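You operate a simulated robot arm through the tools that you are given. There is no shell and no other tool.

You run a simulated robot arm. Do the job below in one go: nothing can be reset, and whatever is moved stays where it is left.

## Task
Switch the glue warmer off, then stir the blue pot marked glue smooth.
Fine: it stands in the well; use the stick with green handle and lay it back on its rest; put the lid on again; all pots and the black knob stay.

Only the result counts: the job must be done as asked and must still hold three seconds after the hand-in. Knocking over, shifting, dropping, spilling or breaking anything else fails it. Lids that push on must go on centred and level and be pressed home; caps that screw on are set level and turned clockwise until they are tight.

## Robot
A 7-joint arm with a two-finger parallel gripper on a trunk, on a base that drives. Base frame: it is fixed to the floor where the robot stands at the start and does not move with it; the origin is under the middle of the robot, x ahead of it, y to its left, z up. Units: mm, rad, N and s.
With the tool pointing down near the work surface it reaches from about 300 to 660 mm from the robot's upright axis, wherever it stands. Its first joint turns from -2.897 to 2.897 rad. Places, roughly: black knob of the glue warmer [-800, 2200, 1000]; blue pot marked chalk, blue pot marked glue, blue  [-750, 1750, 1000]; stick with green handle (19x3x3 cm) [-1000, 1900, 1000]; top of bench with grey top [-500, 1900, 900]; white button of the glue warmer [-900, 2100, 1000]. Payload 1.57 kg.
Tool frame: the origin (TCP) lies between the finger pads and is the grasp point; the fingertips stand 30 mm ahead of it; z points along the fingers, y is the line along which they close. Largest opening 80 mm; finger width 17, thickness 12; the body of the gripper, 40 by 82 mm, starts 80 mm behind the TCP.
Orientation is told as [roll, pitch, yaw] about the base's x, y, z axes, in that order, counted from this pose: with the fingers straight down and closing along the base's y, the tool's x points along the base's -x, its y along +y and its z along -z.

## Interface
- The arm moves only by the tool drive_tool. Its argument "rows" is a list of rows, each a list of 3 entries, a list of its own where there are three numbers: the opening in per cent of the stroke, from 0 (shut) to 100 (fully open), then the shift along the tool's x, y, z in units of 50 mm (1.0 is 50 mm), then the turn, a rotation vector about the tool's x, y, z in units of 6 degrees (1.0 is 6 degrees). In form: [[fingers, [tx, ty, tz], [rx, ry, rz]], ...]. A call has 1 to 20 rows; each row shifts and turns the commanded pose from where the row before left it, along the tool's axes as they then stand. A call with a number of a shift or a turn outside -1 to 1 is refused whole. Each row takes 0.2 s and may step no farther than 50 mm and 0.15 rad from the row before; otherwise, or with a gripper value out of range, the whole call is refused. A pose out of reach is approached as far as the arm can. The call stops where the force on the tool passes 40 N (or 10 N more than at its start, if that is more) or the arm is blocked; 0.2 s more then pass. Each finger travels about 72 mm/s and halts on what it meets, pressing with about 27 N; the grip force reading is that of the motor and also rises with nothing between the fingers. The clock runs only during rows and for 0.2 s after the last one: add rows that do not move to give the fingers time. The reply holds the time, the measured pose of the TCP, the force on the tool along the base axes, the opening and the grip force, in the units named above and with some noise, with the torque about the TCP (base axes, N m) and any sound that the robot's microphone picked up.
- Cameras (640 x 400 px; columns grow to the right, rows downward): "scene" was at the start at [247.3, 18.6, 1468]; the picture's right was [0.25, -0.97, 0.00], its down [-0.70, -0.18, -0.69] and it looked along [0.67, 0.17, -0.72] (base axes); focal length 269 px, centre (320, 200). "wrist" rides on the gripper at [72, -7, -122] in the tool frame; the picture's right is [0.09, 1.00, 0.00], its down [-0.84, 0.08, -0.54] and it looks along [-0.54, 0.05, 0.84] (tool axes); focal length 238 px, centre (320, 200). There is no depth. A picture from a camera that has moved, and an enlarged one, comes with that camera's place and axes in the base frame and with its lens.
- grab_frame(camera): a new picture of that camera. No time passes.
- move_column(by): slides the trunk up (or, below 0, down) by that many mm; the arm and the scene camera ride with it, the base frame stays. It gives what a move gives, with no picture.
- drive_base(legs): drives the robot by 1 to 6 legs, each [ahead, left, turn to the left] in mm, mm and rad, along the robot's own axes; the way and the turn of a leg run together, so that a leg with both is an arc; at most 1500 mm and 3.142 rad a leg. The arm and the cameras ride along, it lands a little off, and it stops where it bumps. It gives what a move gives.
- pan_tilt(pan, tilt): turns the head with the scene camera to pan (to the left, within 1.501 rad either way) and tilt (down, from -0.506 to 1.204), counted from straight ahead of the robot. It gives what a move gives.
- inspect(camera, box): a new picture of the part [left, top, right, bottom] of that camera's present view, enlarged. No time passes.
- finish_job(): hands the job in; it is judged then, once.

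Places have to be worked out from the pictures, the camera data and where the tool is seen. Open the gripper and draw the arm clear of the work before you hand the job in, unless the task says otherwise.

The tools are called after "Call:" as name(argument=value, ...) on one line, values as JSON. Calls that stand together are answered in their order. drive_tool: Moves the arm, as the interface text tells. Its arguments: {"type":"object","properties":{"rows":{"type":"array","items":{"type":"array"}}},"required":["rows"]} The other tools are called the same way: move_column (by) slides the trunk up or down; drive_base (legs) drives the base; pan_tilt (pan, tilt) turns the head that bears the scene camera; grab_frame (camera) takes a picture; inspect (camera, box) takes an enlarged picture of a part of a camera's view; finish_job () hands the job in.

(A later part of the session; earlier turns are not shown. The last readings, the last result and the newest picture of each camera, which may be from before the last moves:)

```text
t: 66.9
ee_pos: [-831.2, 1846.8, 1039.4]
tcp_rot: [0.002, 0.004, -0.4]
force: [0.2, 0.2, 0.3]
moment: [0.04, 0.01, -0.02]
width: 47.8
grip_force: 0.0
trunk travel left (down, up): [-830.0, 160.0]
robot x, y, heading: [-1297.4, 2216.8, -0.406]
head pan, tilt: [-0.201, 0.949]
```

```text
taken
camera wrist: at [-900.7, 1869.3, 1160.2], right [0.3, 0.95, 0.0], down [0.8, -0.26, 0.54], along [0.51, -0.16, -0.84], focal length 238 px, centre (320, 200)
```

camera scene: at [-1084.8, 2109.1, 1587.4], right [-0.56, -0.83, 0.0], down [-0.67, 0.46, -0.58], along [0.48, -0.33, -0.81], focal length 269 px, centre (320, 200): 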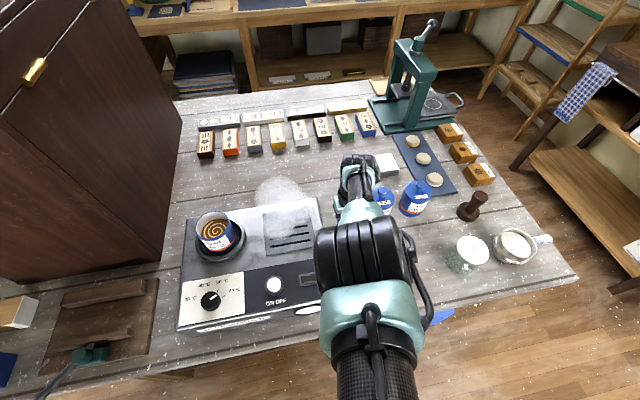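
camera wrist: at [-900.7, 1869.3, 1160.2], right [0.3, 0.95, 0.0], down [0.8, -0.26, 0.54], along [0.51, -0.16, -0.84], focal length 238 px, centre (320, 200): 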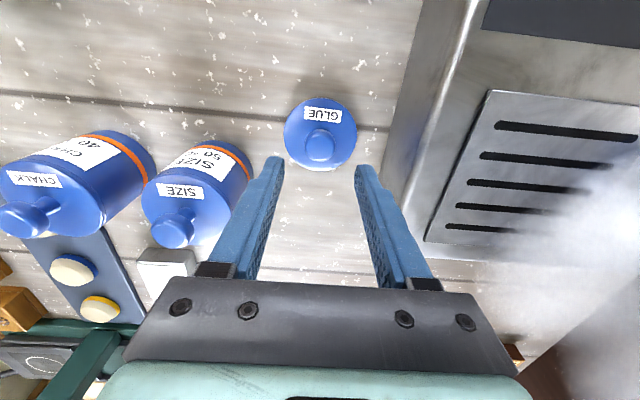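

The lid lies flat on the bench. Next the stick: I rise, move over its green handle at about (-960, 1890), and start turning the tool so the fingers will close across the stick.

Call:
drive_tool(rows=[[60, [0, 0, -0.8], [0, 0, 0]], [60, [0, 0, -0.8], [0, 0, 0]], [60, [0, 0, -0.8], [0, 0, 0]], [60, [0.68, -0.054, 0], [0, 0, 0]], [60, [0.68, -0.054, 0], [0, 0, 0]], [60, [0.68, -0.054, 0], [0, 0, 0]], [60, [0.68, -0.054, 0], [0, 0, 0]], [60, [0, 0, 0], [0, 0, -1]], [60, [0, 0, 0], [0, 0, -1]], [60, [0, 0, 0], [0, 0, -1]], [60, [0, 0, 0], [0, 0, -1]], [60, [0, 0, 0], [0, 0, -1]], [60, [0, 0, 0], [0, 0, -1]], [60, [0, 0, 0], [0, 0, -1]], [60, [0, 0, 0], [0, 0, -1]]])

Call:
grab_frame(camera="wrist")

Call:
grab_frame(camera="scene")

```text
t: 70.1
ee_pos: [-960.6, 1891.0, 1158.4]
tcp_rot: [0.001, 0.001, 0.441]
force: [-0.6, 0.5, -0.1]
moment: [-0.02, -0.01, -0.01]
width: 48.0
grip_force: 0.0
trunk travel left (down, up): [-830.0, 160.0]
robot x, y, heading: [-1303.4, 2216.1, -0.397]
head pan, tilt: [-0.201, 0.949]
```

```text
taken
camera wrist: at [-1023.0, 1854.1, 1280.2], right [-0.51, 0.86, 0.0], down [0.73, 0.43, 0.54], along [0.47, 0.28, -0.84], focal length 238 px, centre (320, 200)
```

wrist: 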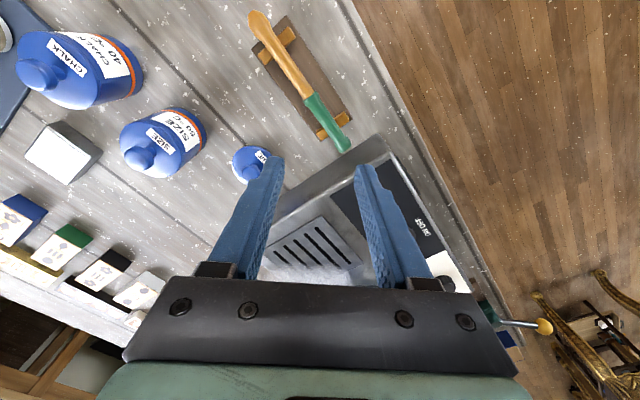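

```text
taken
camera scene: at [-1084.7, 2109.1, 1587.4], right [-0.56, -0.83, 0.0], down [-0.67, 0.46, -0.58], along [0.48, -0.33, -0.81], focal length 269 px, centre (320, 200)
```

scene: 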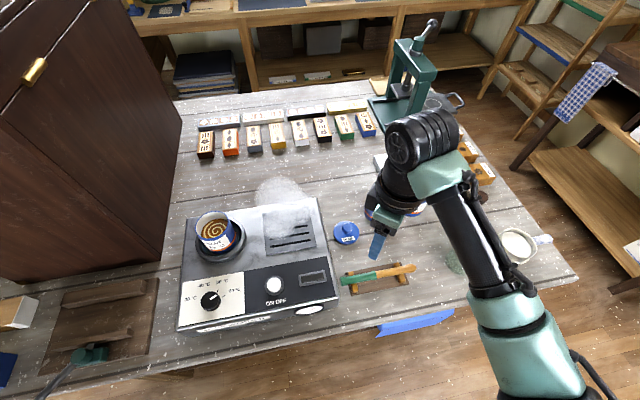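

The turn works. I finish turning to yaw about 1.17 and look along the stick.

Call:
drive_tool(rows=[[60, [0, 0, 0], [0, 0, -1]], [60, [0, 0, 0], [0, 0, -1]], [60, [0, 0, 0], [0, 0, -1]], [60, [0, 0, 0], [0, 0, -1]], [60, [0, 0, 0], [0, 0, -1]], [60, [0, 0, 0], [0, 0, -1]], [60, [0, 0, 0], [0, 0, -0.9]], [60, [0, 0, 0], [0, 0, 0]]])

Call:
grab_frame(camera="wrist")

Call:
inspect(camera="scene", box=[300, 200, 460, 320])

```text
t: 71.9
ee_pos: [-960.2, 1890.3, 1159.5]
tcp_rot: [0.002, -0.001, 1.164]
force: [0.5, 0.3, 0.4]
moment: [-0.01, 0.0, 0.02]
width: 48.4
grip_force: 0.1
trunk travel left (down, up): [-830.0, 160.0]
robot x, y, heading: [-1298.9, 2216.3, -0.4]
head pan, tilt: [-0.201, 0.949]
```

```text
taken
camera wrist: at [-983.2, 1822.1, 1280.4], right [-0.95, 0.31, 0.0], down [0.26, 0.8, 0.54], along [0.17, 0.52, -0.84], focal length 238 px, centre (320, 200)
```

wrist: 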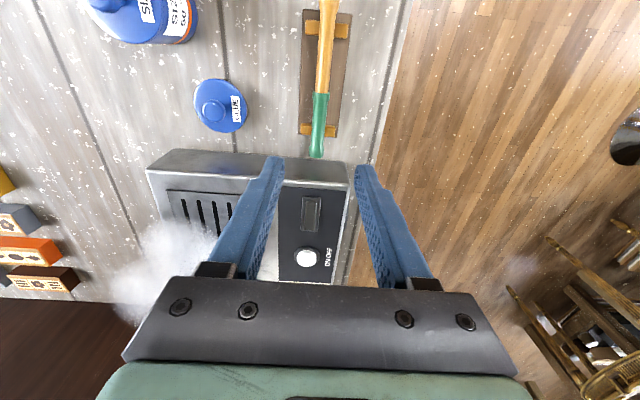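

```text
3.33 times, centred on (380, 260) of scene
camera zoom: at [-1084.7, 2109.1, 1587.4], right [-0.56, -0.83, 0.0], down [-0.67, 0.46, -0.58], along [0.48, -0.33, -0.81], focal length 895 px, centre (120, 0)
```

zoom: 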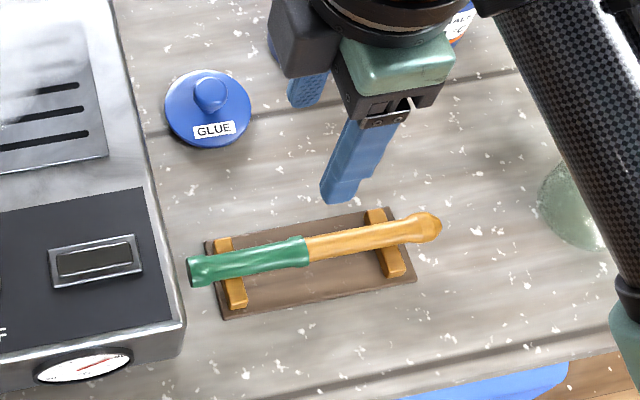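

Both cameras put the stick's green end at about (-937, 1948), wood end (-1013, 1776), axis z≈957. I lean the tool 30° (body over toward the warmer side) so the stick will end up upright with a comfortable wrist, then lower to 40 mm above it.

Call:
drive_tool(rows=[[75, [0, 0, 0], [0, 1, 0]], [75, [0, 0, 0], [0, 1, 0]], [75, [0, 0, 0], [0, 1, 0]], [75, [0, 0, 0], [0, 1, 0]], [75, [0, 0, 0], [0, 1, 0]], [75, [0, 0, 0], [0, 0, 0]]])

Call:
grab_frame(camera="wrist")

Call:
grab_frame(camera="scene")

```text
t: 73.3
ee_pos: [-960.7, 1890.6, 1158.5]
tcp_rot: [0.001, 0.526, 1.16]
force: [0.4, 0.4, 0.9]
moment: [-0.02, -0.02, 0.0]
width: 60.0
grip_force: 0.1
trunk travel left (down, up): [-830.0, 160.0]
robot x, y, heading: [-1301.0, 2216.1, -0.4]
head pan, tilt: [-0.201, 0.949]
```

```text
taken
camera wrist: at [-955.4, 1886.9, 1300.1], right [-0.94, 0.32, 0.05], down [0.33, 0.94, 0.05], along [-0.03, 0.06, -1.0], focal length 238 px, centre (320, 200)
```

wrist: 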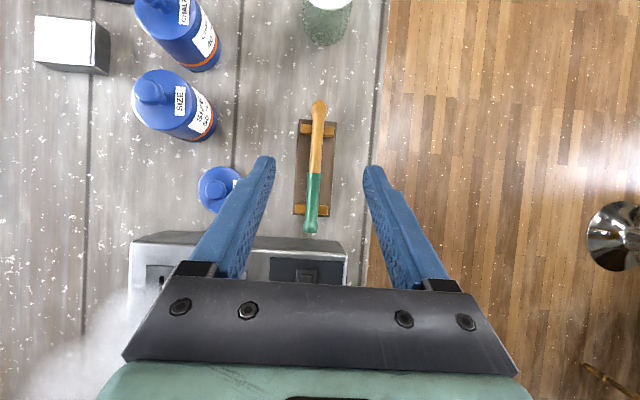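

```text
taken
camera scene: at [-1084.9, 2109.0, 1587.4], right [-0.56, -0.83, 0.0], down [-0.67, 0.46, -0.58], along [0.48, -0.33, -0.81], focal length 269 px, centre (320, 200)
```

scene: 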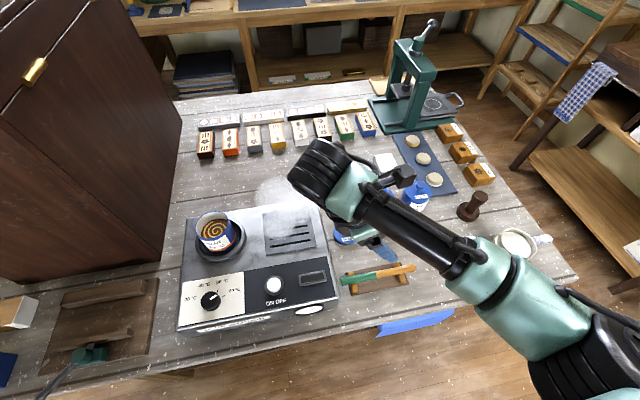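

The wrist camera, now looking straight down, confirms the stick line. I descend most of the way straight down.

Call:
drive_tool(rows=[[75, [-0.392, 0.007, 0.64], [0, 0, 0]], [75, [-0.392, 0.007, 0.64], [0, 0, 0]], [75, [-0.392, 0.007, 0.64], [0, 0, 0]], [75, [-0.392, 0.007, 0.64], [0, 0, 0]], [75, [0, 0, 0], [0, 0, 0]]])

Call:
grab_frame(camera="wrist")

Call:
grab_frame(camera="scene")

```text
t: 74.5
ee_pos: [-959.7, 1893.8, 1007.8]
tcp_rot: [0.004, 0.524, 1.163]
force: [-0.5, 0.5, -0.5]
moment: [0.01, 0.0, -0.02]
width: 60.1
grip_force: 0.0
trunk travel left (down, up): [-830.0, 160.0]
robot x, y, heading: [-1300.3, 2222.6, -0.402]
head pan, tilt: [-0.201, 0.949]
```

```text
taken
camera wrist: at [-955.5, 1890.8, 1148.7], right [-0.94, 0.32, 0.05], down [0.33, 0.94, 0.05], along [-0.03, 0.06, -1.0], focal length 238 px, centre (320, 200)
```

wrist: 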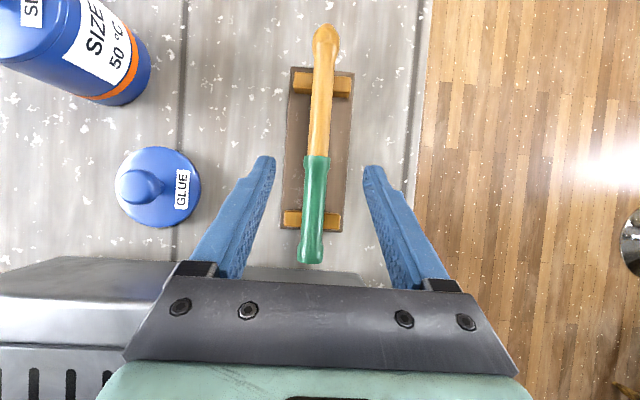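

```text
taken
camera scene: at [-1084.9, 2109.1, 1587.4], right [-0.56, -0.83, 0.0], down [-0.67, 0.46, -0.58], along [0.48, -0.33, -0.81], focal length 269 px, centre (320, 200)
```

scene: 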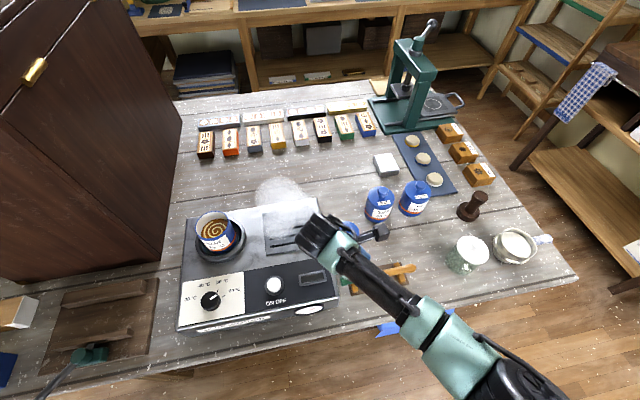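

I enlarge the scene view to check the wrist's clearance over the warmer before the last 40 mm.

Call:
inspect(camera="scene", box=[230, 180, 450, 320])

Call:
inspect(camera="wrist", box=[220, 0, 420, 280])

```text
2.86 times, centred on (340, 250) of scene
camera zoom: at [-1084.9, 2109.1, 1587.4], right [-0.56, -0.83, 0.0], down [-0.67, 0.46, -0.58], along [0.48, -0.33, -0.81], focal length 767 px, centre (263, 57)
```

zoom: 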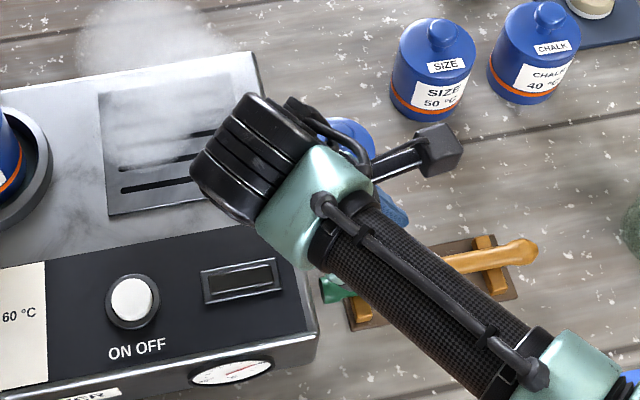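

```text
1.43 times, centred on (320, 140) of wrist
camera zoom: at [-955.5, 1890.8, 1148.7], right [-0.94, 0.32, 0.05], down [0.33, 0.94, 0.05], along [-0.03, 0.06, -1.0], focal length 340 px, centre (320, 286)
```

zoom: 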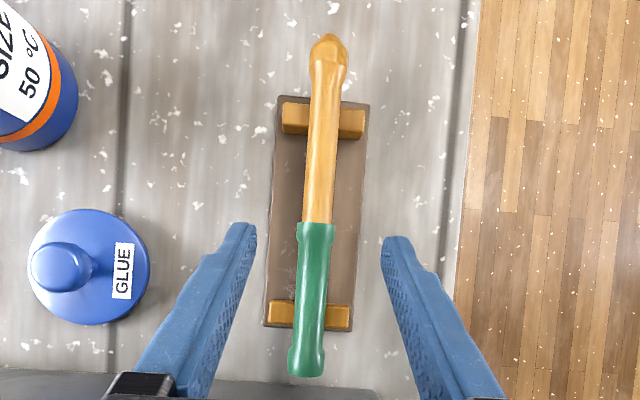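

Clearance is fine (wrist centre ≈1150 after the descent, warmer top 1002) and the stick is centred between the fingers. I go down the last 40 mm slowly.

Call:
drive_tool(rows=[[75, [-0.11, 0.004, 0.173], [0, 0, 0]], [75, [-0.11, 0.004, 0.173], [0, 0, 0]], [75, [-0.11, 0.004, 0.173], [0, 0, 0]], [75, [-0.055, 0.002, 0.085], [0, 0, 0]], [75, [-0.03, 0, 0.05], [0, 0, 0]], [75, [0, 0, 0], [0, 0, 0]]])

Call:
inspect(camera="wrist", box=[220, 0, 420, 280])

```text
t: 75.9
ee_pos: [-960.9, 1896.8, 968.5]
tcp_rot: [0.004, 0.524, 1.161]
force: [-0.9, 0.1, 0.7]
moment: [0.04, -0.03, -0.01]
width: 60.0
grip_force: 0.0
trunk travel left (down, up): [-830.0, 160.0]
robot x, y, heading: [-1303.5, 2216.4, -0.4]
head pan, tilt: [-0.201, 0.949]
```

```text
1.43 times, centred on (320, 140) of wrist
camera zoom: at [-955.4, 1893.3, 1110.6], right [-0.94, 0.32, 0.05], down [0.33, 0.94, 0.05], along [-0.03, 0.06, -1.0], focal length 340 px, centre (320, 286)
```

zoom: 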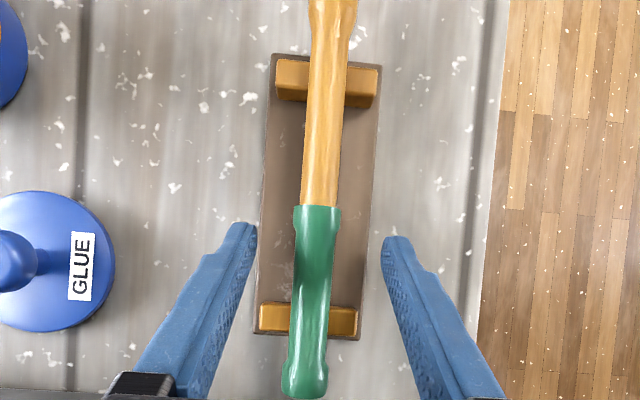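

The fingers straddle the green handle with no contact. I close on it.

Call:
drive_tool(rows=[[40, [0, 0, 0], [0, 0, 0]], [20, [0, 0, 0], [0, 0, 0]], [0, [0, 0, 0], [0, 0, 0]], [0, [0, 0, 0], [0, 0, 0]], [0, [0, 0, 0], [0, 0, 0]]])

Call:
inspect(camera="wrist", box=[220, 0, 420, 280])

```text
t: 77.1
ee_pos: [-961.3, 1897.5, 969.0]
tcp_rot: [0.004, 0.523, 1.163]
force: [-0.2, -0.1, 1.0]
moment: [0.02, 0.0, 0.02]
width: 20.8
grip_force: 26.4
trunk travel left (down, up): [-830.0, 160.0]
robot x, y, heading: [-1304.1, 2219.0, -0.401]
head pan, tilt: [-0.201, 0.949]
```

```text
1.43 times, centred on (320, 140) of wrist
camera zoom: at [-955.5, 1893.2, 1110.8], right [-0.94, 0.32, 0.05], down [0.33, 0.94, 0.05], along [-0.03, 0.06, -1.0], focal length 340 px, centre (320, 286)
```

zoom: 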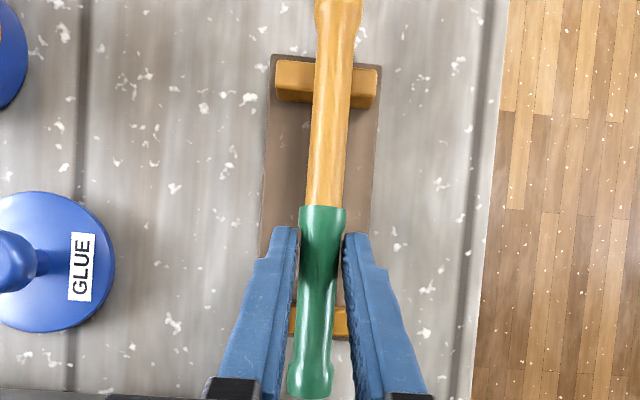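

The stick is gripped (20.8 mm). I note this pose for returning it (TCP -961, 1897.5, 969; pitch 0.523, yaw 1.163) and lift straight up.

Call:
drive_tool(rows=[[0, [0.05, 0, -0.087], [0, 0, 0]], [0, [0.1, 0, -0.173], [0, 0, 0]], [0, [0.2, 0, -0.346], [0, 0, 0]], [0, [0.35, 0, -0.606], [0, 0, 0]], [0, [0.35, 0, -0.606], [0, 0, 0]], [0, [0.35, 0, -0.606], [0, 0, 0]], [0, [0.35, 0, -0.606], [0, 0, 0]], [0, [0.35, 0, -0.606], [0, 0, 0]], [0, [0, 0, 0], [0, 0, 0]]])

Call:
grab_frame(camera="wrist")

Call:
grab_frame(camera="scene")

```text
t: 79.1
ee_pos: [-960.0, 1897.5, 1179.9]
tcp_rot: [0.006, 0.523, 1.162]
force: [0.5, 0.0, -0.6]
moment: [0.0, 0.02, 0.0]
width: 21.1
grip_force: 27.2
trunk travel left (down, up): [-830.0, 160.0]
robot x, y, heading: [-1305.0, 2218.0, -0.399]
head pan, tilt: [-0.201, 0.949]
```

```text
taken
camera wrist: at [-955.1, 1892.9, 1320.6], right [-0.94, 0.32, 0.05], down [0.33, 0.94, 0.05], along [-0.03, 0.06, -1.0], focal length 238 px, centre (320, 200)
```

wrist: 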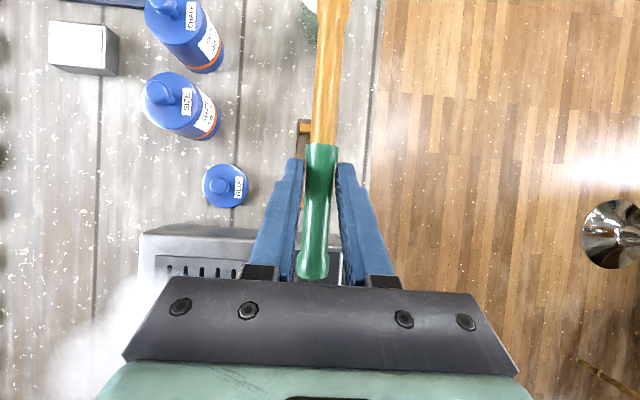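

```text
taken
camera scene: at [-1084.6, 2108.9, 1587.3], right [-0.56, -0.83, 0.0], down [-0.67, 0.46, -0.58], along [0.48, -0.33, -0.81], focal length 269 px, centre (320, 200)
```

scene: 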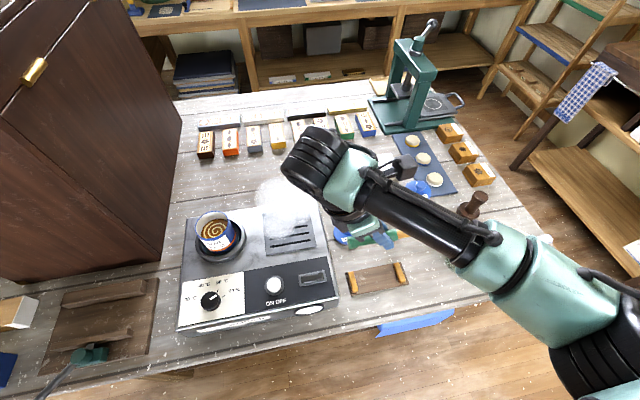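

The stick is lifted cleanly and the rest stayed put. I raise a bit more and turn about the vertical by -84° so the tool points away from the robot.

Call:
drive_tool(rows=[[0, [0.35, 0, -0.606], [0, 0, 0]], [0, [0.35, 0, -0.606], [0, 0, 0]], [0, [0, 0, 0], [-0.5, 0, 0.866]], [0, [0, 0, 0], [-0.5, 0, 0.866]], [0, [0, 0, 0], [-0.5, 0, 0.866]], [0, [0, 0, 0], [-0.5, 0, 0.866]], [0, [0, 0, 0], [-0.5, 0, 0.866]], [0, [0, 0, 0], [-0.5, 0, 0.866]], [0, [0, 0, 0], [-0.5, 0, 0.866]], [0, [0, 0, 0], [-0.5, 0, 0.866]], [0, [0, 0, 0], [-0.5, 0, 0.866]], [0, [0, 0, 0], [-0.5, 0, 0.866]], [0, [0, 0, 0], [-0.5, 0, 0.866]], [0, [0, 0, 0], [-0.5, 0, 0.866]], [0, [0, 0, 0], [-0.5, 0, 0.866]], [0, [0, 0, 0], [-0.5, 0, 0.866]], [0, [0, 0, 0], [0, 0, 0]]])

Call:
grab_frame(camera="scene")

```text
t: 82.7
ee_pos: [-959.6, 1897.5, 1250.3]
tcp_rot: [0.0, 0.525, -0.311]
force: [-0.3, -0.2, -0.1]
moment: [-0.04, -0.04, 0.0]
width: 21.1
grip_force: 26.6
trunk travel left (down, up): [-830.0, 160.0]
robot x, y, heading: [-1298.6, 2216.9, -0.401]
head pan, tilt: [-0.201, 0.949]
```

```text
taken
camera scene: at [-1084.6, 2109.2, 1587.4], right [-0.56, -0.83, 0.0], down [-0.67, 0.46, -0.58], along [0.48, -0.33, -0.81], focal length 269 px, centre (320, 200)
```

scene: 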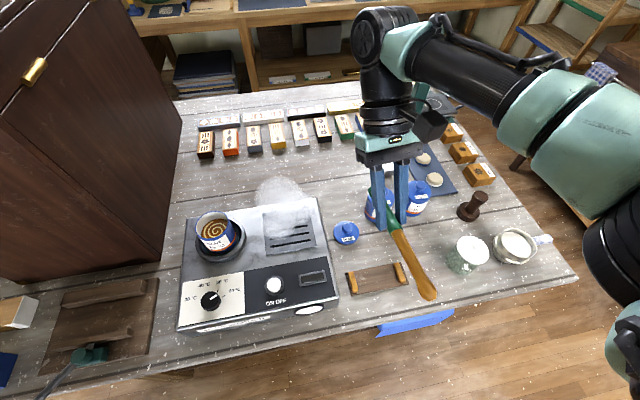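

All good. I bring the tool upright and carry the stick over above the glue pot at height.

Call:
drive_tool(rows=[[0, [0, 0, 0], [0, -1, 0]], [0, [0, 0, 0], [0, -1, 0]], [0, [0, 0, 0], [0, -1, 0]], [0, [0, 0, 0], [0, -1, 0]], [0, [0, 0, 0], [0, -1, 0]], [0, [-0.342, 0.678, 0], [0, 0, 0]], [0, [-0.342, 0.678, 0], [0, 0, 0]], [0, [-0.342, 0.678, 0], [0, 0, 0]], [0, [-0.342, 0.678, 0], [0, 0, 0]], [0, [-0.342, 0.678, 0], [0, 0, 0]], [0, [-0.342, 0.678, 0], [0, 0, 0]], [0, [-0.342, 0.678, 0], [0, 0, 0]], [0, [-0.342, 0.678, 0], [0, 0, 0]], [0, [-0.342, 0.678, 0], [0, 0, 0]], [0, [0, 0, 0], [0, 0, 0]]])

Call:
grab_frame(camera="scene")

```text
t: 85.9
ee_pos: [-720.8, 2140.8, 1248.0]
tcp_rot: [0.002, 0.001, -0.308]
force: [-0.5, 0.1, -1.0]
moment: [0.01, -0.01, 0.03]
width: 21.1
grip_force: 26.7
trunk travel left (down, up): [-830.0, 160.0]
robot x, y, heading: [-1301.5, 2217.3, -0.4]
head pan, tilt: [-0.201, 0.949]
```

```text
taken
camera scene: at [-1085.3, 2108.2, 1587.4], right [-0.56, -0.83, 0.0], down [-0.67, 0.46, -0.58], along [0.48, -0.33, -0.81], focal length 269 px, centre (320, 200)
```

scene: 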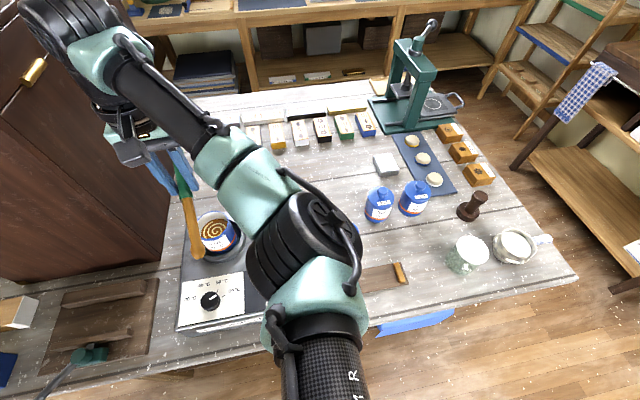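

The stick hangs over the pot area, elbow high. I begin pitching the tool up to bring the stick upright, first 30°.

Call:
drive_tool(rows=[[0, [0, 0, 0], [0, -1, 0]], [0, [0, 0, 0], [0, -1, 0]], [0, [0, 0, 0], [0, -1, 0]], [0, [0, 0, 0], [0, -1, 0]], [0, [0, 0, 0], [0, -1, 0]], [0, [0, 0, 0], [0, 0, 0]]])

Call:
grab_frame(camera="scene")

Call:
grab_frame(camera="wrist")

```text
t: 87.3
ee_pos: [-721.7, 2140.9, 1249.7]
tcp_rot: [-0.002, -0.524, -0.308]
force: [0.0, 0.8, 0.4]
moment: [-0.02, -0.03, 0.02]
width: 20.8
grip_force: 26.9
trunk travel left (down, up): [-830.0, 160.0]
robot x, y, heading: [-1301.1, 2216.4, -0.403]
head pan, tilt: [-0.201, 0.949]
```

```text
taken
camera scene: at [-1084.5, 2109.0, 1587.3], right [-0.56, -0.83, 0.0], down [-0.67, 0.46, -0.58], along [0.48, -0.33, -0.81], focal length 269 px, centre (320, 200)
```

scene: 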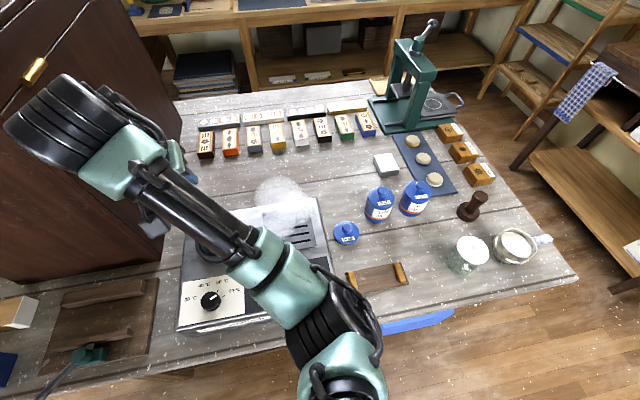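

```text
taken
camera wrist: at [-841.6, 2171.9, 1318.7], right [0.22, 0.97, -0.05], down [0.46, -0.06, 0.89], along [0.86, -0.22, -0.46], focal length 238 px, centre (320, 200)
```

wrist: 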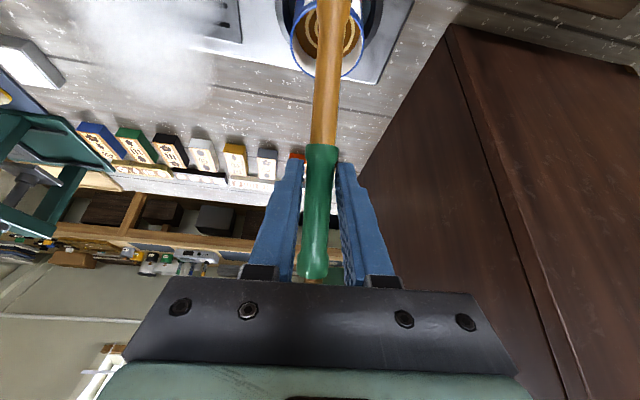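

Going well; clear of the chest. I pitch the remaining 30° to make the stick vertical.

Call:
drive_tool(rows=[[0, [0, 0, 0], [0, -1, 0]], [0, [0, 0, 0], [0, -1, 0]], [0, [0, 0, 0], [0, -1, 0]], [0, [0, 0, 0], [0, -1, 0]], [0, [0, 0, 0], [0, -1, 0]], [0, [0, 0, 0], [0, 0, 0]]])

Call:
grab_frame(camera="scene")

Call:
grab_frame(camera="wrist")

```text
t: 88.7
ee_pos: [-721.0, 2139.7, 1249.9]
tcp_rot: [-0.001, -1.047, -0.306]
force: [0.3, -0.2, 0.3]
moment: [-0.01, 0.01, 0.01]
width: 21.1
grip_force: 26.8
trunk travel left (down, up): [-830.0, 160.0]
robot x, y, heading: [-1300.2, 2217.8, -0.401]
head pan, tilt: [-0.201, 0.949]
```

```text
taken
camera scene: at [-1084.5, 2108.9, 1587.3], right [-0.56, -0.83, 0.0], down [-0.67, 0.46, -0.58], along [0.48, -0.33, -0.81], focal length 269 px, centre (320, 200)
```

scene: 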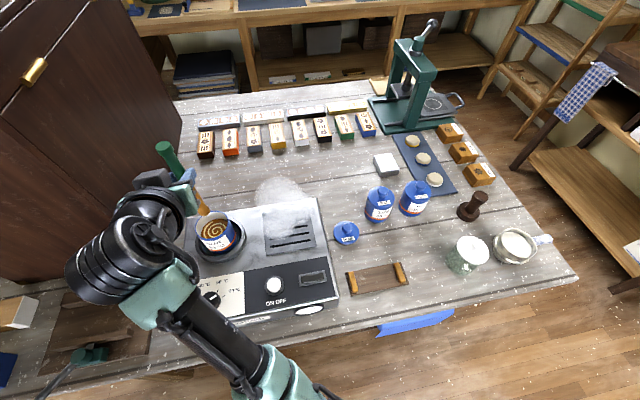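

```text
taken
camera wrist: at [-859.1, 2177.3, 1248.2], right [0.26, 0.96, -0.08], down [-0.02, 0.09, 1.0], along [0.97, -0.25, 0.05], focal length 238 px, centre (320, 200)
```

wrist: 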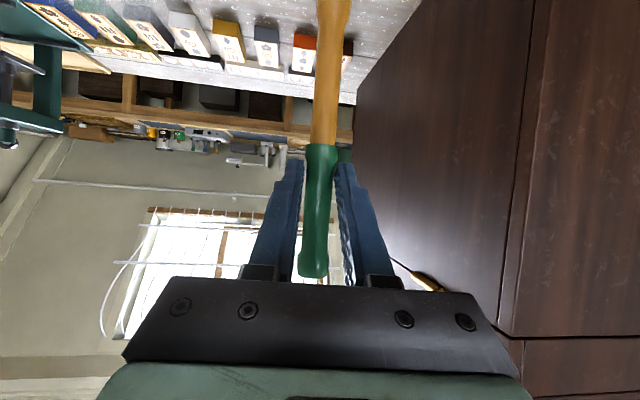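

The stick is nearly upright. I enlarge the scene view to locate its wooden tip relative to the pot.

Call:
inspect(camera="scene", box=[130, 120, 290, 280])

```text
2.50 times, centred on (210, 200) of scene
camera zoom: at [-1084.5, 2108.9, 1587.3], right [-0.56, -0.83, 0.0], down [-0.67, 0.46, -0.58], along [0.48, -0.33, -0.81], focal length 671 px, centre (595, 200)
```

zoom: 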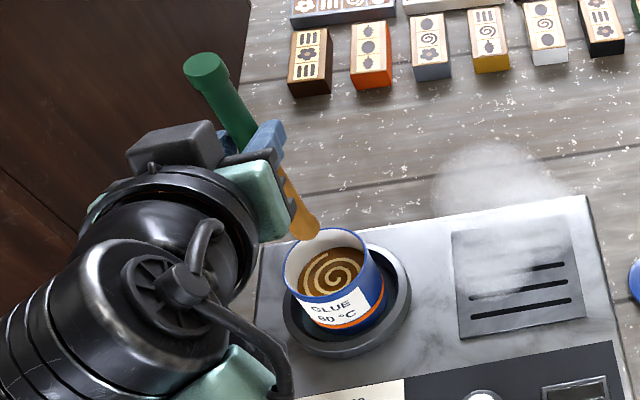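

The tip is about over the pot. I turn the head more directly to the pot to measure pot mouth and stick tip more precisely.

Call:
pan_tilt(pan=0.25, tilt=0.85)

Call:
grab_frame(camera="scene")

Call:
inspect(camera="scene", box=[270, 150, 390, 225])

```text
t: 89.6
ee_pos: [-721.4, 2140.4, 1248.7]
tcp_rot: [0.0, -1.046, -0.305]
force: [0.3, 0.0, 0.2]
moment: [-0.01, 0.02, -0.03]
width: 21.2
grip_force: 27.3
trunk travel left (down, up): [-830.0, 160.0]
robot x, y, heading: [-1297.7, 2217.5, -0.404]
head pan, tilt: [0.25, 0.85]
```

```text
taken
camera scene: at [-1067.4, 2138.4, 1594.9], right [-0.15, -0.99, 0.0], down [-0.74, 0.11, -0.66], along [0.65, -0.1, -0.75], focal length 269 px, centre (320, 200)
```

scene: 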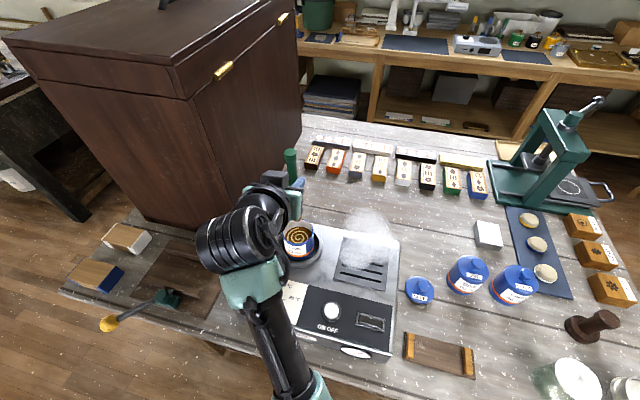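

```text
5.33 times, centred on (330, 188) of scene
camera zoom: at [-1067.4, 2138.4, 1594.9], right [-0.15, -0.99, 0.0], down [-0.74, 0.11, -0.66], along [0.65, -0.1, -0.75], focal length 1432 px, centre (267, 267)
```

zoom: 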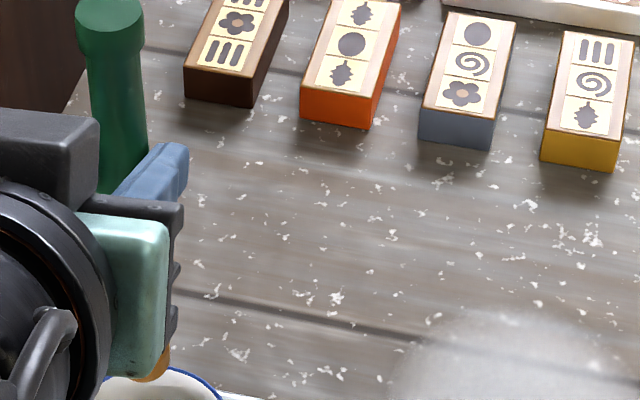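

I look a bit lower, at the pot itself.

Call:
inspect(camera="scene", box=[250, 190, 370, 265])

```text
5.33 times, centred on (310, 228) of scene
camera zoom: at [-1067.4, 2138.4, 1594.9], right [-0.15, -0.99, 0.0], down [-0.74, 0.11, -0.66], along [0.65, -0.1, -0.75], focal length 1432 px, centre (373, 53)
```

zoom: 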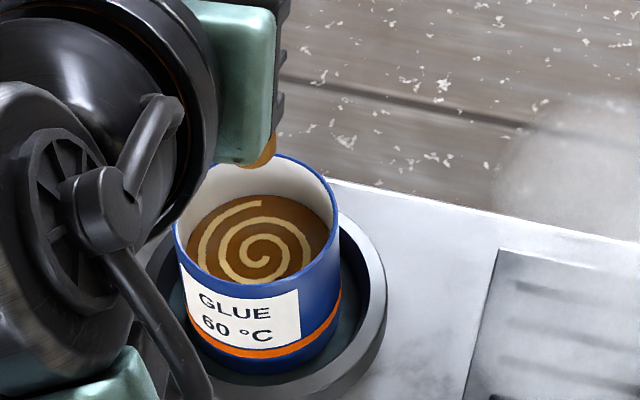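

I judge the pot's mouth centre at about (-707, 2136), rim z 1076, inner radius ≈31, glue level ≈1060, and the tip about 40 mm above the rim, centred within a few mm. I lower the stick 50 mm into the mouth and check.

Call:
drive_tool(rows=[[0, [-0.022, 0, 0.038], [0, 0, 0]], [0, [0.26, 0, 0.15], [0, 0, 0]], [0, [0.26, 0, 0.15], [0, 0, 0]], [0, [0.26, 0, 0.15], [0, 0, 0]], [0, [0.087, 0, 0.05], [0, 0, 0]], [0, [0, 0, 0], [0, 0, 0]]])

Call:
inspect(camera="scene", box=[250, 190, 370, 265])

Call:
grab_frame(camera="wrist")

```text
t: 91.0
ee_pos: [-718.9, 2139.9, 1198.8]
tcp_rot: [0.001, -1.046, -0.307]
force: [-0.2, -0.9, -1.7]
moment: [0.02, 0.02, 0.01]
width: 21.0
grip_force: 27.7
trunk travel left (down, up): [-830.0, 160.0]
robot x, y, heading: [-1295.7, 2218.8, -0.402]
head pan, tilt: [0.25, 0.85]
```

```text
5.33 times, centred on (310, 228) of scene
camera zoom: at [-1067.4, 2138.4, 1594.9], right [-0.15, -0.99, 0.0], down [-0.74, 0.11, -0.66], along [0.65, -0.1, -0.75], focal length 1432 px, centre (373, 53)
```

zoom: 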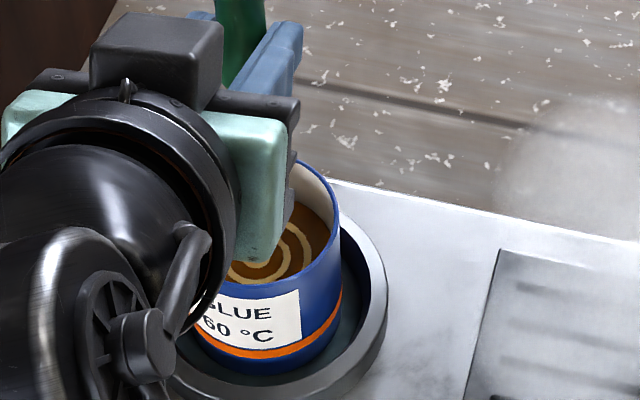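

```text
taken
camera wrist: at [-856.6, 2176.7, 1197.8], right [0.26, 0.96, -0.08], down [-0.02, 0.09, 1.0], along [0.97, -0.25, 0.04], focal length 238 px, centre (320, 200)
```

wrist: 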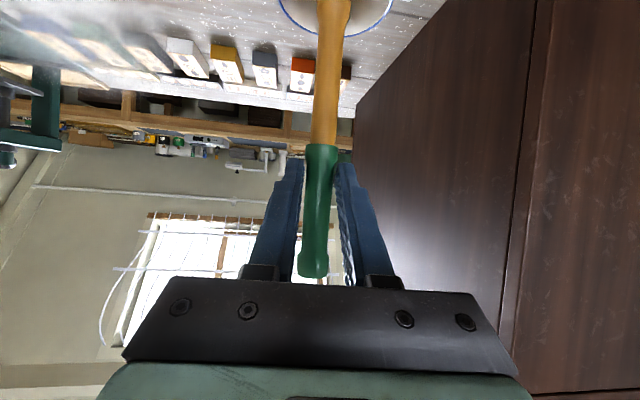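

The wrist view shows the stick centred sideways in the pot mouth. I lower another 40 mm into the glue while watching the force.

Call:
drive_tool(rows=[[0, [0.173, 0, 0.1], [0, 0, 0]], [0, [0.173, 0, 0.1], [0, 0, 0]], [0, [0.173, 0, 0.1], [0, 0, 0]], [0, [0.173, 0, 0.1], [0, 0, 0]], [0, [0, 0, 0], [0, 0, 0]]])

Call:
grab_frame(camera="wrist")

Call:
inspect(camera="scene", box=[230, 180, 390, 280])

```text
t: 92.2
ee_pos: [-718.9, 2141.6, 1159.4]
tcp_rot: [0.001, -1.043, -0.307]
force: [-0.2, 1.7, -1.2]
moment: [0.0, 0.0, 0.01]
width: 20.9
grip_force: 26.7
trunk travel left (down, up): [-830.0, 160.0]
robot x, y, heading: [-1296.3, 2219.6, -0.397]
head pan, tilt: [0.25, 0.85]
```

```text
taken
camera wrist: at [-856.6, 2177.6, 1158.3], right [0.26, 0.96, -0.08], down [-0.02, 0.09, 1.0], along [0.97, -0.25, 0.04], focal length 238 px, centre (320, 200)
```

wrist: 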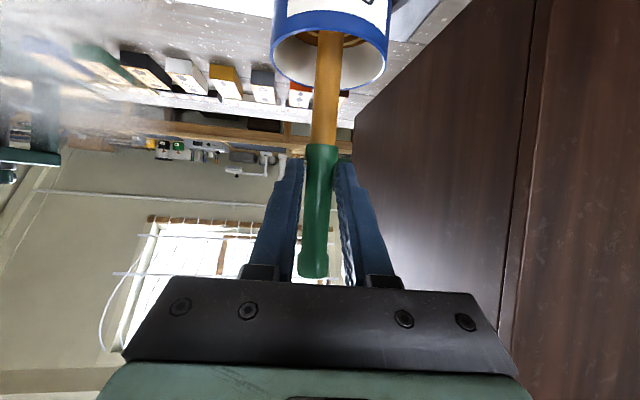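

```text
4.00 times, centred on (310, 230) of scene
camera zoom: at [-1067.4, 2138.4, 1594.9], right [-0.15, -0.99, 0.0], down [-0.74, 0.11, -0.66], along [0.65, -0.1, -0.75], focal length 1074 px, centre (360, 80)
```

zoom: 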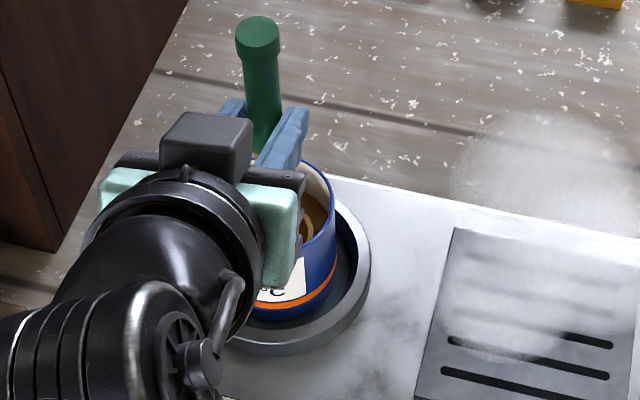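

The stick is in the glue with negligible force. I start stirring: 5 mm deeper, then two circles of 11 mm radius.

Call:
drive_tool(rows=[[0, [0.087, 0, 0.05], [0, 0, 0]], [0, [-0.11, 0, 0.19], [0, 0, 0]], [0, [0.0322, 0.1556, -0.0558], [0, 0, 0]], [0, [0.0778, 0.0644, -0.1347], [0, 0, 0]], [0, [0.0778, -0.0644, -0.1347], [0, 0, 0]], [0, [0.0322, -0.1556, -0.0558], [0, 0, 0]], [0, [-0.0322, -0.1556, 0.0558], [0, 0, 0]], [0, [-0.0778, -0.0644, 0.1347], [0, 0, 0]], [0, [-0.0778, 0.0644, 0.1347], [0, 0, 0]], [0, [-0.0322, 0.1556, 0.0558], [0, 0, 0]], [0, [0.0322, 0.1556, -0.0558], [0, 0, 0]], [0, [0.0778, 0.0644, -0.1347], [0, 0, 0]], [0, [0.0778, -0.0644, -0.1347], [0, 0, 0]], [0, [0.0322, -0.1556, -0.0558], [0, 0, 0]], [0, [-0.0322, -0.1556, 0.0558], [0, 0, 0]], [0, [-0.0778, -0.0644, 0.1347], [0, 0, 0]], [0, [-0.0778, 0.0644, 0.1347], [0, 0, 0]], [0, [-0.0322, 0.1556, 0.0558], [0, 0, 0]]])

Call:
inspect(camera="scene", box=[230, 180, 390, 280])

Call:
grab_frame(camera="wrist")

```text
t: 96.0
ee_pos: [-708.9, 2136.1, 1154.2]
tcp_rot: [0.0, -1.045, -0.309]
force: [-1.0, -1.3, 0.4]
moment: [0.02, -0.02, -0.01]
width: 21.1
grip_force: 27.3
trunk travel left (down, up): [-830.0, 160.0]
robot x, y, heading: [-1302.6, 2215.5, -0.397]
head pan, tilt: [0.25, 0.85]
```

```text
4.00 times, centred on (310, 230) of scene
camera zoom: at [-1067.3, 2138.6, 1594.9], right [-0.15, -0.99, 0.0], down [-0.74, 0.11, -0.66], along [0.65, -0.1, -0.75], focal length 1074 px, centre (360, 80)
```

zoom: 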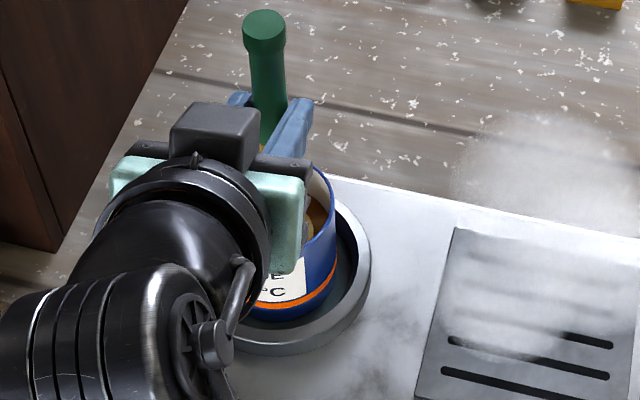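

```text
taken
camera wrist: at [-847.0, 2174.0, 1153.1], right [0.26, 0.96, -0.08], down [-0.02, 0.09, 1.0], along [0.97, -0.25, 0.04], focal length 238 px, centre (320, 200)
```

wrist: 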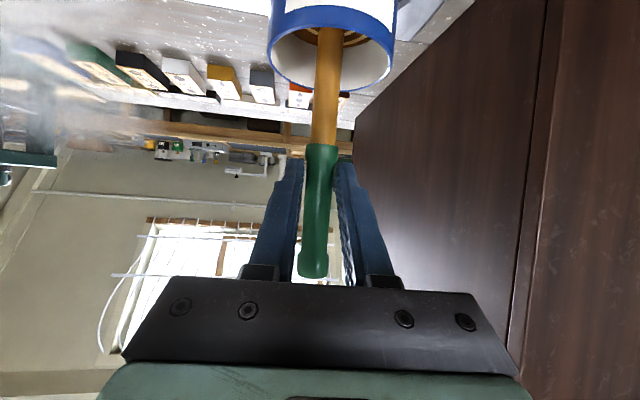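

The pot has not moved and force is nil. I keep stirring with more circles.

Call:
drive_tool(rows=[[0, [0.0322, 0.1556, -0.0558], [0, 0, 0]], [0, [0.0778, 0.0644, -0.1347], [0, 0, 0]], [0, [0.0778, -0.0644, -0.1347], [0, 0, 0]], [0, [0.0322, -0.1556, -0.0558], [0, 0, 0]], [0, [-0.0322, -0.1556, 0.0558], [0, 0, 0]], [0, [-0.0778, -0.0644, 0.1347], [0, 0, 0]], [0, [-0.0778, 0.0644, 0.1347], [0, 0, 0]], [0, [-0.0322, 0.1556, 0.0558], [0, 0, 0]], [0, [0.0322, 0.1556, -0.0558], [0, 0, 0]], [0, [0.0778, 0.0644, -0.1347], [0, 0, 0]], [0, [0.0778, -0.0644, -0.1347], [0, 0, 0]], [0, [0.0322, -0.1556, -0.0558], [0, 0, 0]], [0, [-0.0322, -0.1556, 0.0558], [0, 0, 0]], [0, [-0.0778, -0.0644, 0.1347], [0, 0, 0]], [0, [-0.0778, 0.0644, 0.1347], [0, 0, 0]], [0, [-0.0322, 0.1556, 0.0558], [0, 0, 0]]])

Call:
drive_tool(rows=[[0, [0.0322, 0.1556, -0.0558], [0, 0, 0]], [0, [0.0778, 0.0644, -0.1347], [0, 0, 0]], [0, [0.0778, -0.0644, -0.1347], [0, 0, 0]], [0, [0.0322, -0.1556, -0.0558], [0, 0, 0]], [0, [-0.0322, -0.1556, 0.0558], [0, 0, 0]], [0, [-0.0778, -0.0644, 0.1347], [0, 0, 0]], [0, [-0.0778, 0.0644, 0.1347], [0, 0, 0]], [0, [-0.0322, 0.1556, 0.0558], [0, 0, 0]], [0, [0.0322, 0.1556, -0.0558], [0, 0, 0]], [0, [0.0778, 0.0644, -0.1347], [0, 0, 0]], [0, [0.0778, -0.0644, -0.1347], [0, 0, 0]], [0, [0.0322, -0.1556, -0.0558], [0, 0, 0]], [0, [-0.0322, -0.1556, 0.0558], [0, 0, 0]], [0, [-0.0778, -0.0644, 0.1347], [0, 0, 0]], [0, [-0.0778, 0.0644, 0.1347], [0, 0, 0]], [0, [-0.0322, 0.1556, 0.0558], [0, 0, 0]]])

Call:
inspect(camera="scene", box=[230, 180, 390, 280])

```text
t: 99.4
ee_pos: [-707.9, 2136.8, 1154.5]
tcp_rot: [0.001, -1.042, -0.306]
force: [0.3, -0.3, 0.0]
moment: [-0.01, 0.04, 0.0]
width: 21.3
grip_force: 26.9
trunk travel left (down, up): [-830.0, 160.0]
robot x, y, heading: [-1300.7, 2218.1, -0.396]
head pan, tilt: [0.25, 0.85]
```

```text
t: 102.8
ee_pos: [-707.8, 2137.2, 1154.9]
tcp_rot: [0.0, -1.044, -0.305]
force: [-0.7, -0.1, 0.4]
moment: [0.01, 0.02, -0.01]
width: 21.1
grip_force: 27.1
trunk travel left (down, up): [-830.0, 160.0]
robot x, y, heading: [-1297.5, 2220.3, -0.399]
head pan, tilt: [0.25, 0.85]
```

```text
4.00 times, centred on (310, 230) of scene
camera zoom: at [-1067.3, 2138.6, 1594.9], right [-0.15, -0.99, 0.0], down [-0.74, 0.11, -0.66], along [0.65, -0.1, -0.75], focal length 1074 px, centre (360, 80)
```

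zoom: 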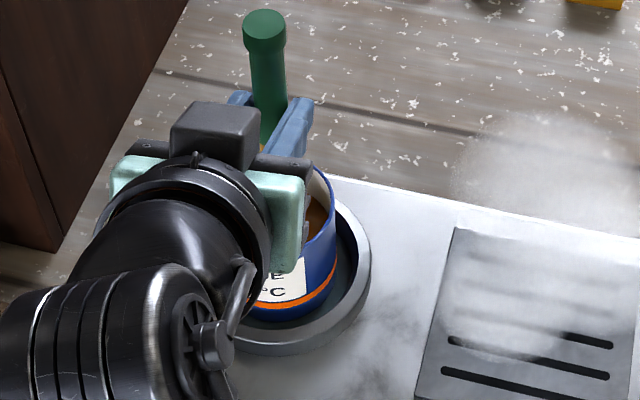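

The visible glue looks smooth now. I add two more circles, return to the centre, and raise the stick out to check.

Call:
drive_tool(rows=[[0, [0.0322, 0.1556, -0.0558], [0, 0, 0]], [0, [0.0778, 0.0644, -0.1347], [0, 0, 0]], [0, [0.0778, -0.0644, -0.1347], [0, 0, 0]], [0, [0.0322, -0.1556, -0.0558], [0, 0, 0]], [0, [-0.0322, -0.1556, 0.0558], [0, 0, 0]], [0, [-0.0778, -0.0644, 0.1347], [0, 0, 0]], [0, [-0.0778, 0.0644, 0.1347], [0, 0, 0]], [0, [-0.0322, 0.1556, 0.0558], [0, 0, 0]], [0, [0.0322, 0.1556, -0.0558], [0, 0, 0]], [0, [0.0778, 0.0644, -0.1347], [0, 0, 0]], [0, [0.0778, -0.0644, -0.1347], [0, 0, 0]], [0, [0.0322, -0.1556, -0.0558], [0, 0, 0]], [0, [-0.0322, -0.1556, 0.0558], [0, 0, 0]], [0, [-0.0778, -0.0644, 0.1347], [0, 0, 0]], [0, [-0.0778, 0.0644, 0.1347], [0, 0, 0]], [0, [-0.0322, 0.1556, 0.0558], [0, 0, 0]], [0, [0.11, 0, -0.19], [0, 0, 0]], [0, [0, 0, 0], [0, 0, 0]]])

Call:
drive_tool(rows=[[0, [-0.173, 0, -0.1], [0, 0, 0]], [0, [-0.173, 0, -0.1], [0, 0, 0]], [0, [-0.173, 0, -0.1], [0, 0, 0]], [0, [-0.173, 0, -0.1], [0, 0, 0]], [0, [-0.26, 0, -0.15], [0, 0, 0]], [0, [-0.26, 0, -0.15], [0, 0, 0]], [0, [-0.26, 0, -0.15], [0, 0, 0]], [0, [-0.26, 0, -0.15], [0, 0, 0]], [0, [0, 0, 0], [0, 0, 0]]])

Call:
inspect(camera="scene", box=[230, 180, 390, 280])

```text
t: 106.6
ee_pos: [-718.4, 2139.3, 1155.2]
tcp_rot: [0.001, -1.045, -0.307]
force: [0.3, 0.1, 0.0]
moment: [0.03, 0.01, 0.01]
width: 20.9
grip_force: 27.2
trunk travel left (down, up): [-830.0, 160.0]
robot x, y, heading: [-1299.6, 2217.1, -0.398]
head pan, tilt: [0.25, 0.85]
```

```text
t: 108.6
ee_pos: [-718.1, 2140.2, 1254.5]
tcp_rot: [-0.001, -1.046, -0.307]
force: [-0.7, -0.1, -0.5]
moment: [0.04, 0.02, -0.02]
width: 20.9
grip_force: 27.0
trunk travel left (down, up): [-830.0, 160.0]
robot x, y, heading: [-1300.0, 2215.1, -0.397]
head pan, tilt: [0.25, 0.85]
```

```text
4.00 times, centred on (310, 230) of scene
camera zoom: at [-1067.4, 2138.5, 1594.9], right [-0.15, -0.99, 0.0], down [-0.74, 0.11, -0.66], along [0.65, -0.1, -0.75], focal length 1074 px, centre (360, 80)
```

zoom: 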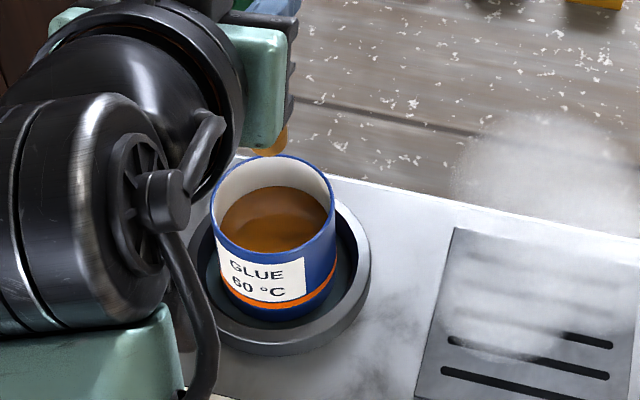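

The glue is smooth and the pot stands where it was. Now I bring the stick back by the reverse path: tool back to vertical, then over toward the rest.

Call:
drive_tool(rows=[[0, [0, 0, 0], [0, 1, 0]], [0, [0, 0, 0], [0, 1, 0]], [0, [0, 0, 0], [0, 1, 0]], [0, [0, 0, 0], [0, 1, 0]], [0, [0, 0, 0], [0, 1, 0]], [0, [0, 0, 0], [0, 1, 0]], [0, [0, 0, 0], [0, 1, 0]], [0, [0, 0, 0], [0, 1, 0]], [0, [0, 0, 0], [0, 1, 0]], [0, [0, 0, 0], [0, 1, 0]], [0, [0.342, -0.678, 0], [0, 0, 0]], [0, [0.342, -0.678, 0], [0, 0, 0]], [0, [0.342, -0.678, 0], [0, 0, 0]], [0, [0.342, -0.678, 0], [0, 0, 0]], [0, [0.342, -0.678, 0], [0, 0, 0]], [0, [0.342, -0.678, 0], [0, 0, 0]], [0, [0.342, -0.678, 0], [0, 0, 0]], [0, [0.342, -0.678, 0], [0, 0, 0]], [0, [0.342, -0.678, 0], [0, 0, 0]]])

Call:
drive_tool(rows=[[0, [0, 0, 0], [0, 1, 0]], [0, [0, 0, 0], [0, 1, 0]], [0, [0, 0, 0], [0, 1, 0]], [0, [0, 0, 0], [0, 1, 0]], [0, [0, 0, 0], [0, 1, 0]], [0, [0, 0, 0], [0, 0, 0]]])

Call:
pan_tilt(pan=-0.2, tilt=0.95)

Call:
grab_frame(camera="scene")

```text
t: 112.6
ee_pos: [-960.1, 1894.9, 1254.9]
tcp_rot: [0.001, 0.002, -0.305]
force: [-1.1, 0.4, -1.3]
moment: [0.02, 0.0, 0.01]
width: 21.1
grip_force: 27.0
trunk travel left (down, up): [-830.0, 160.0]
robot x, y, heading: [-1302.8, 2223.3, -0.398]
head pan, tilt: [0.25, 0.85]
```

```text
t: 114.0
ee_pos: [-957.9, 1896.9, 1254.8]
tcp_rot: [0.0, 0.528, -0.307]
force: [-0.3, 0.1, -0.3]
moment: [-0.01, -0.02, -0.03]
width: 20.9
grip_force: 26.7
trunk travel left (down, up): [-830.0, 160.0]
robot x, y, heading: [-1302.4, 2217.6, -0.4]
head pan, tilt: [0.25, 0.85]
```

```text
t: 114.9
ee_pos: [-956.6, 1896.5, 1253.9]
tcp_rot: [-0.001, 0.525, -0.304]
force: [0.5, -0.7, 0.1]
moment: [0.03, -0.01, 0.02]
width: 21.0
grip_force: 27.1
trunk travel left (down, up): [-830.0, 160.0]
robot x, y, heading: [-1299.3, 2218.1, -0.397]
head pan, tilt: [-0.201, 0.949]
```

```text
taken
camera scene: at [-1084.6, 2109.1, 1587.4], right [-0.56, -0.83, 0.0], down [-0.67, 0.46, -0.58], along [0.48, -0.33, -0.81], focal length 269 px, centre (320, 200)
```

scene: 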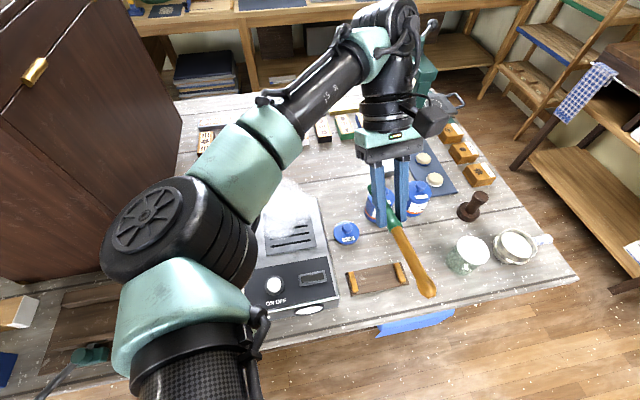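

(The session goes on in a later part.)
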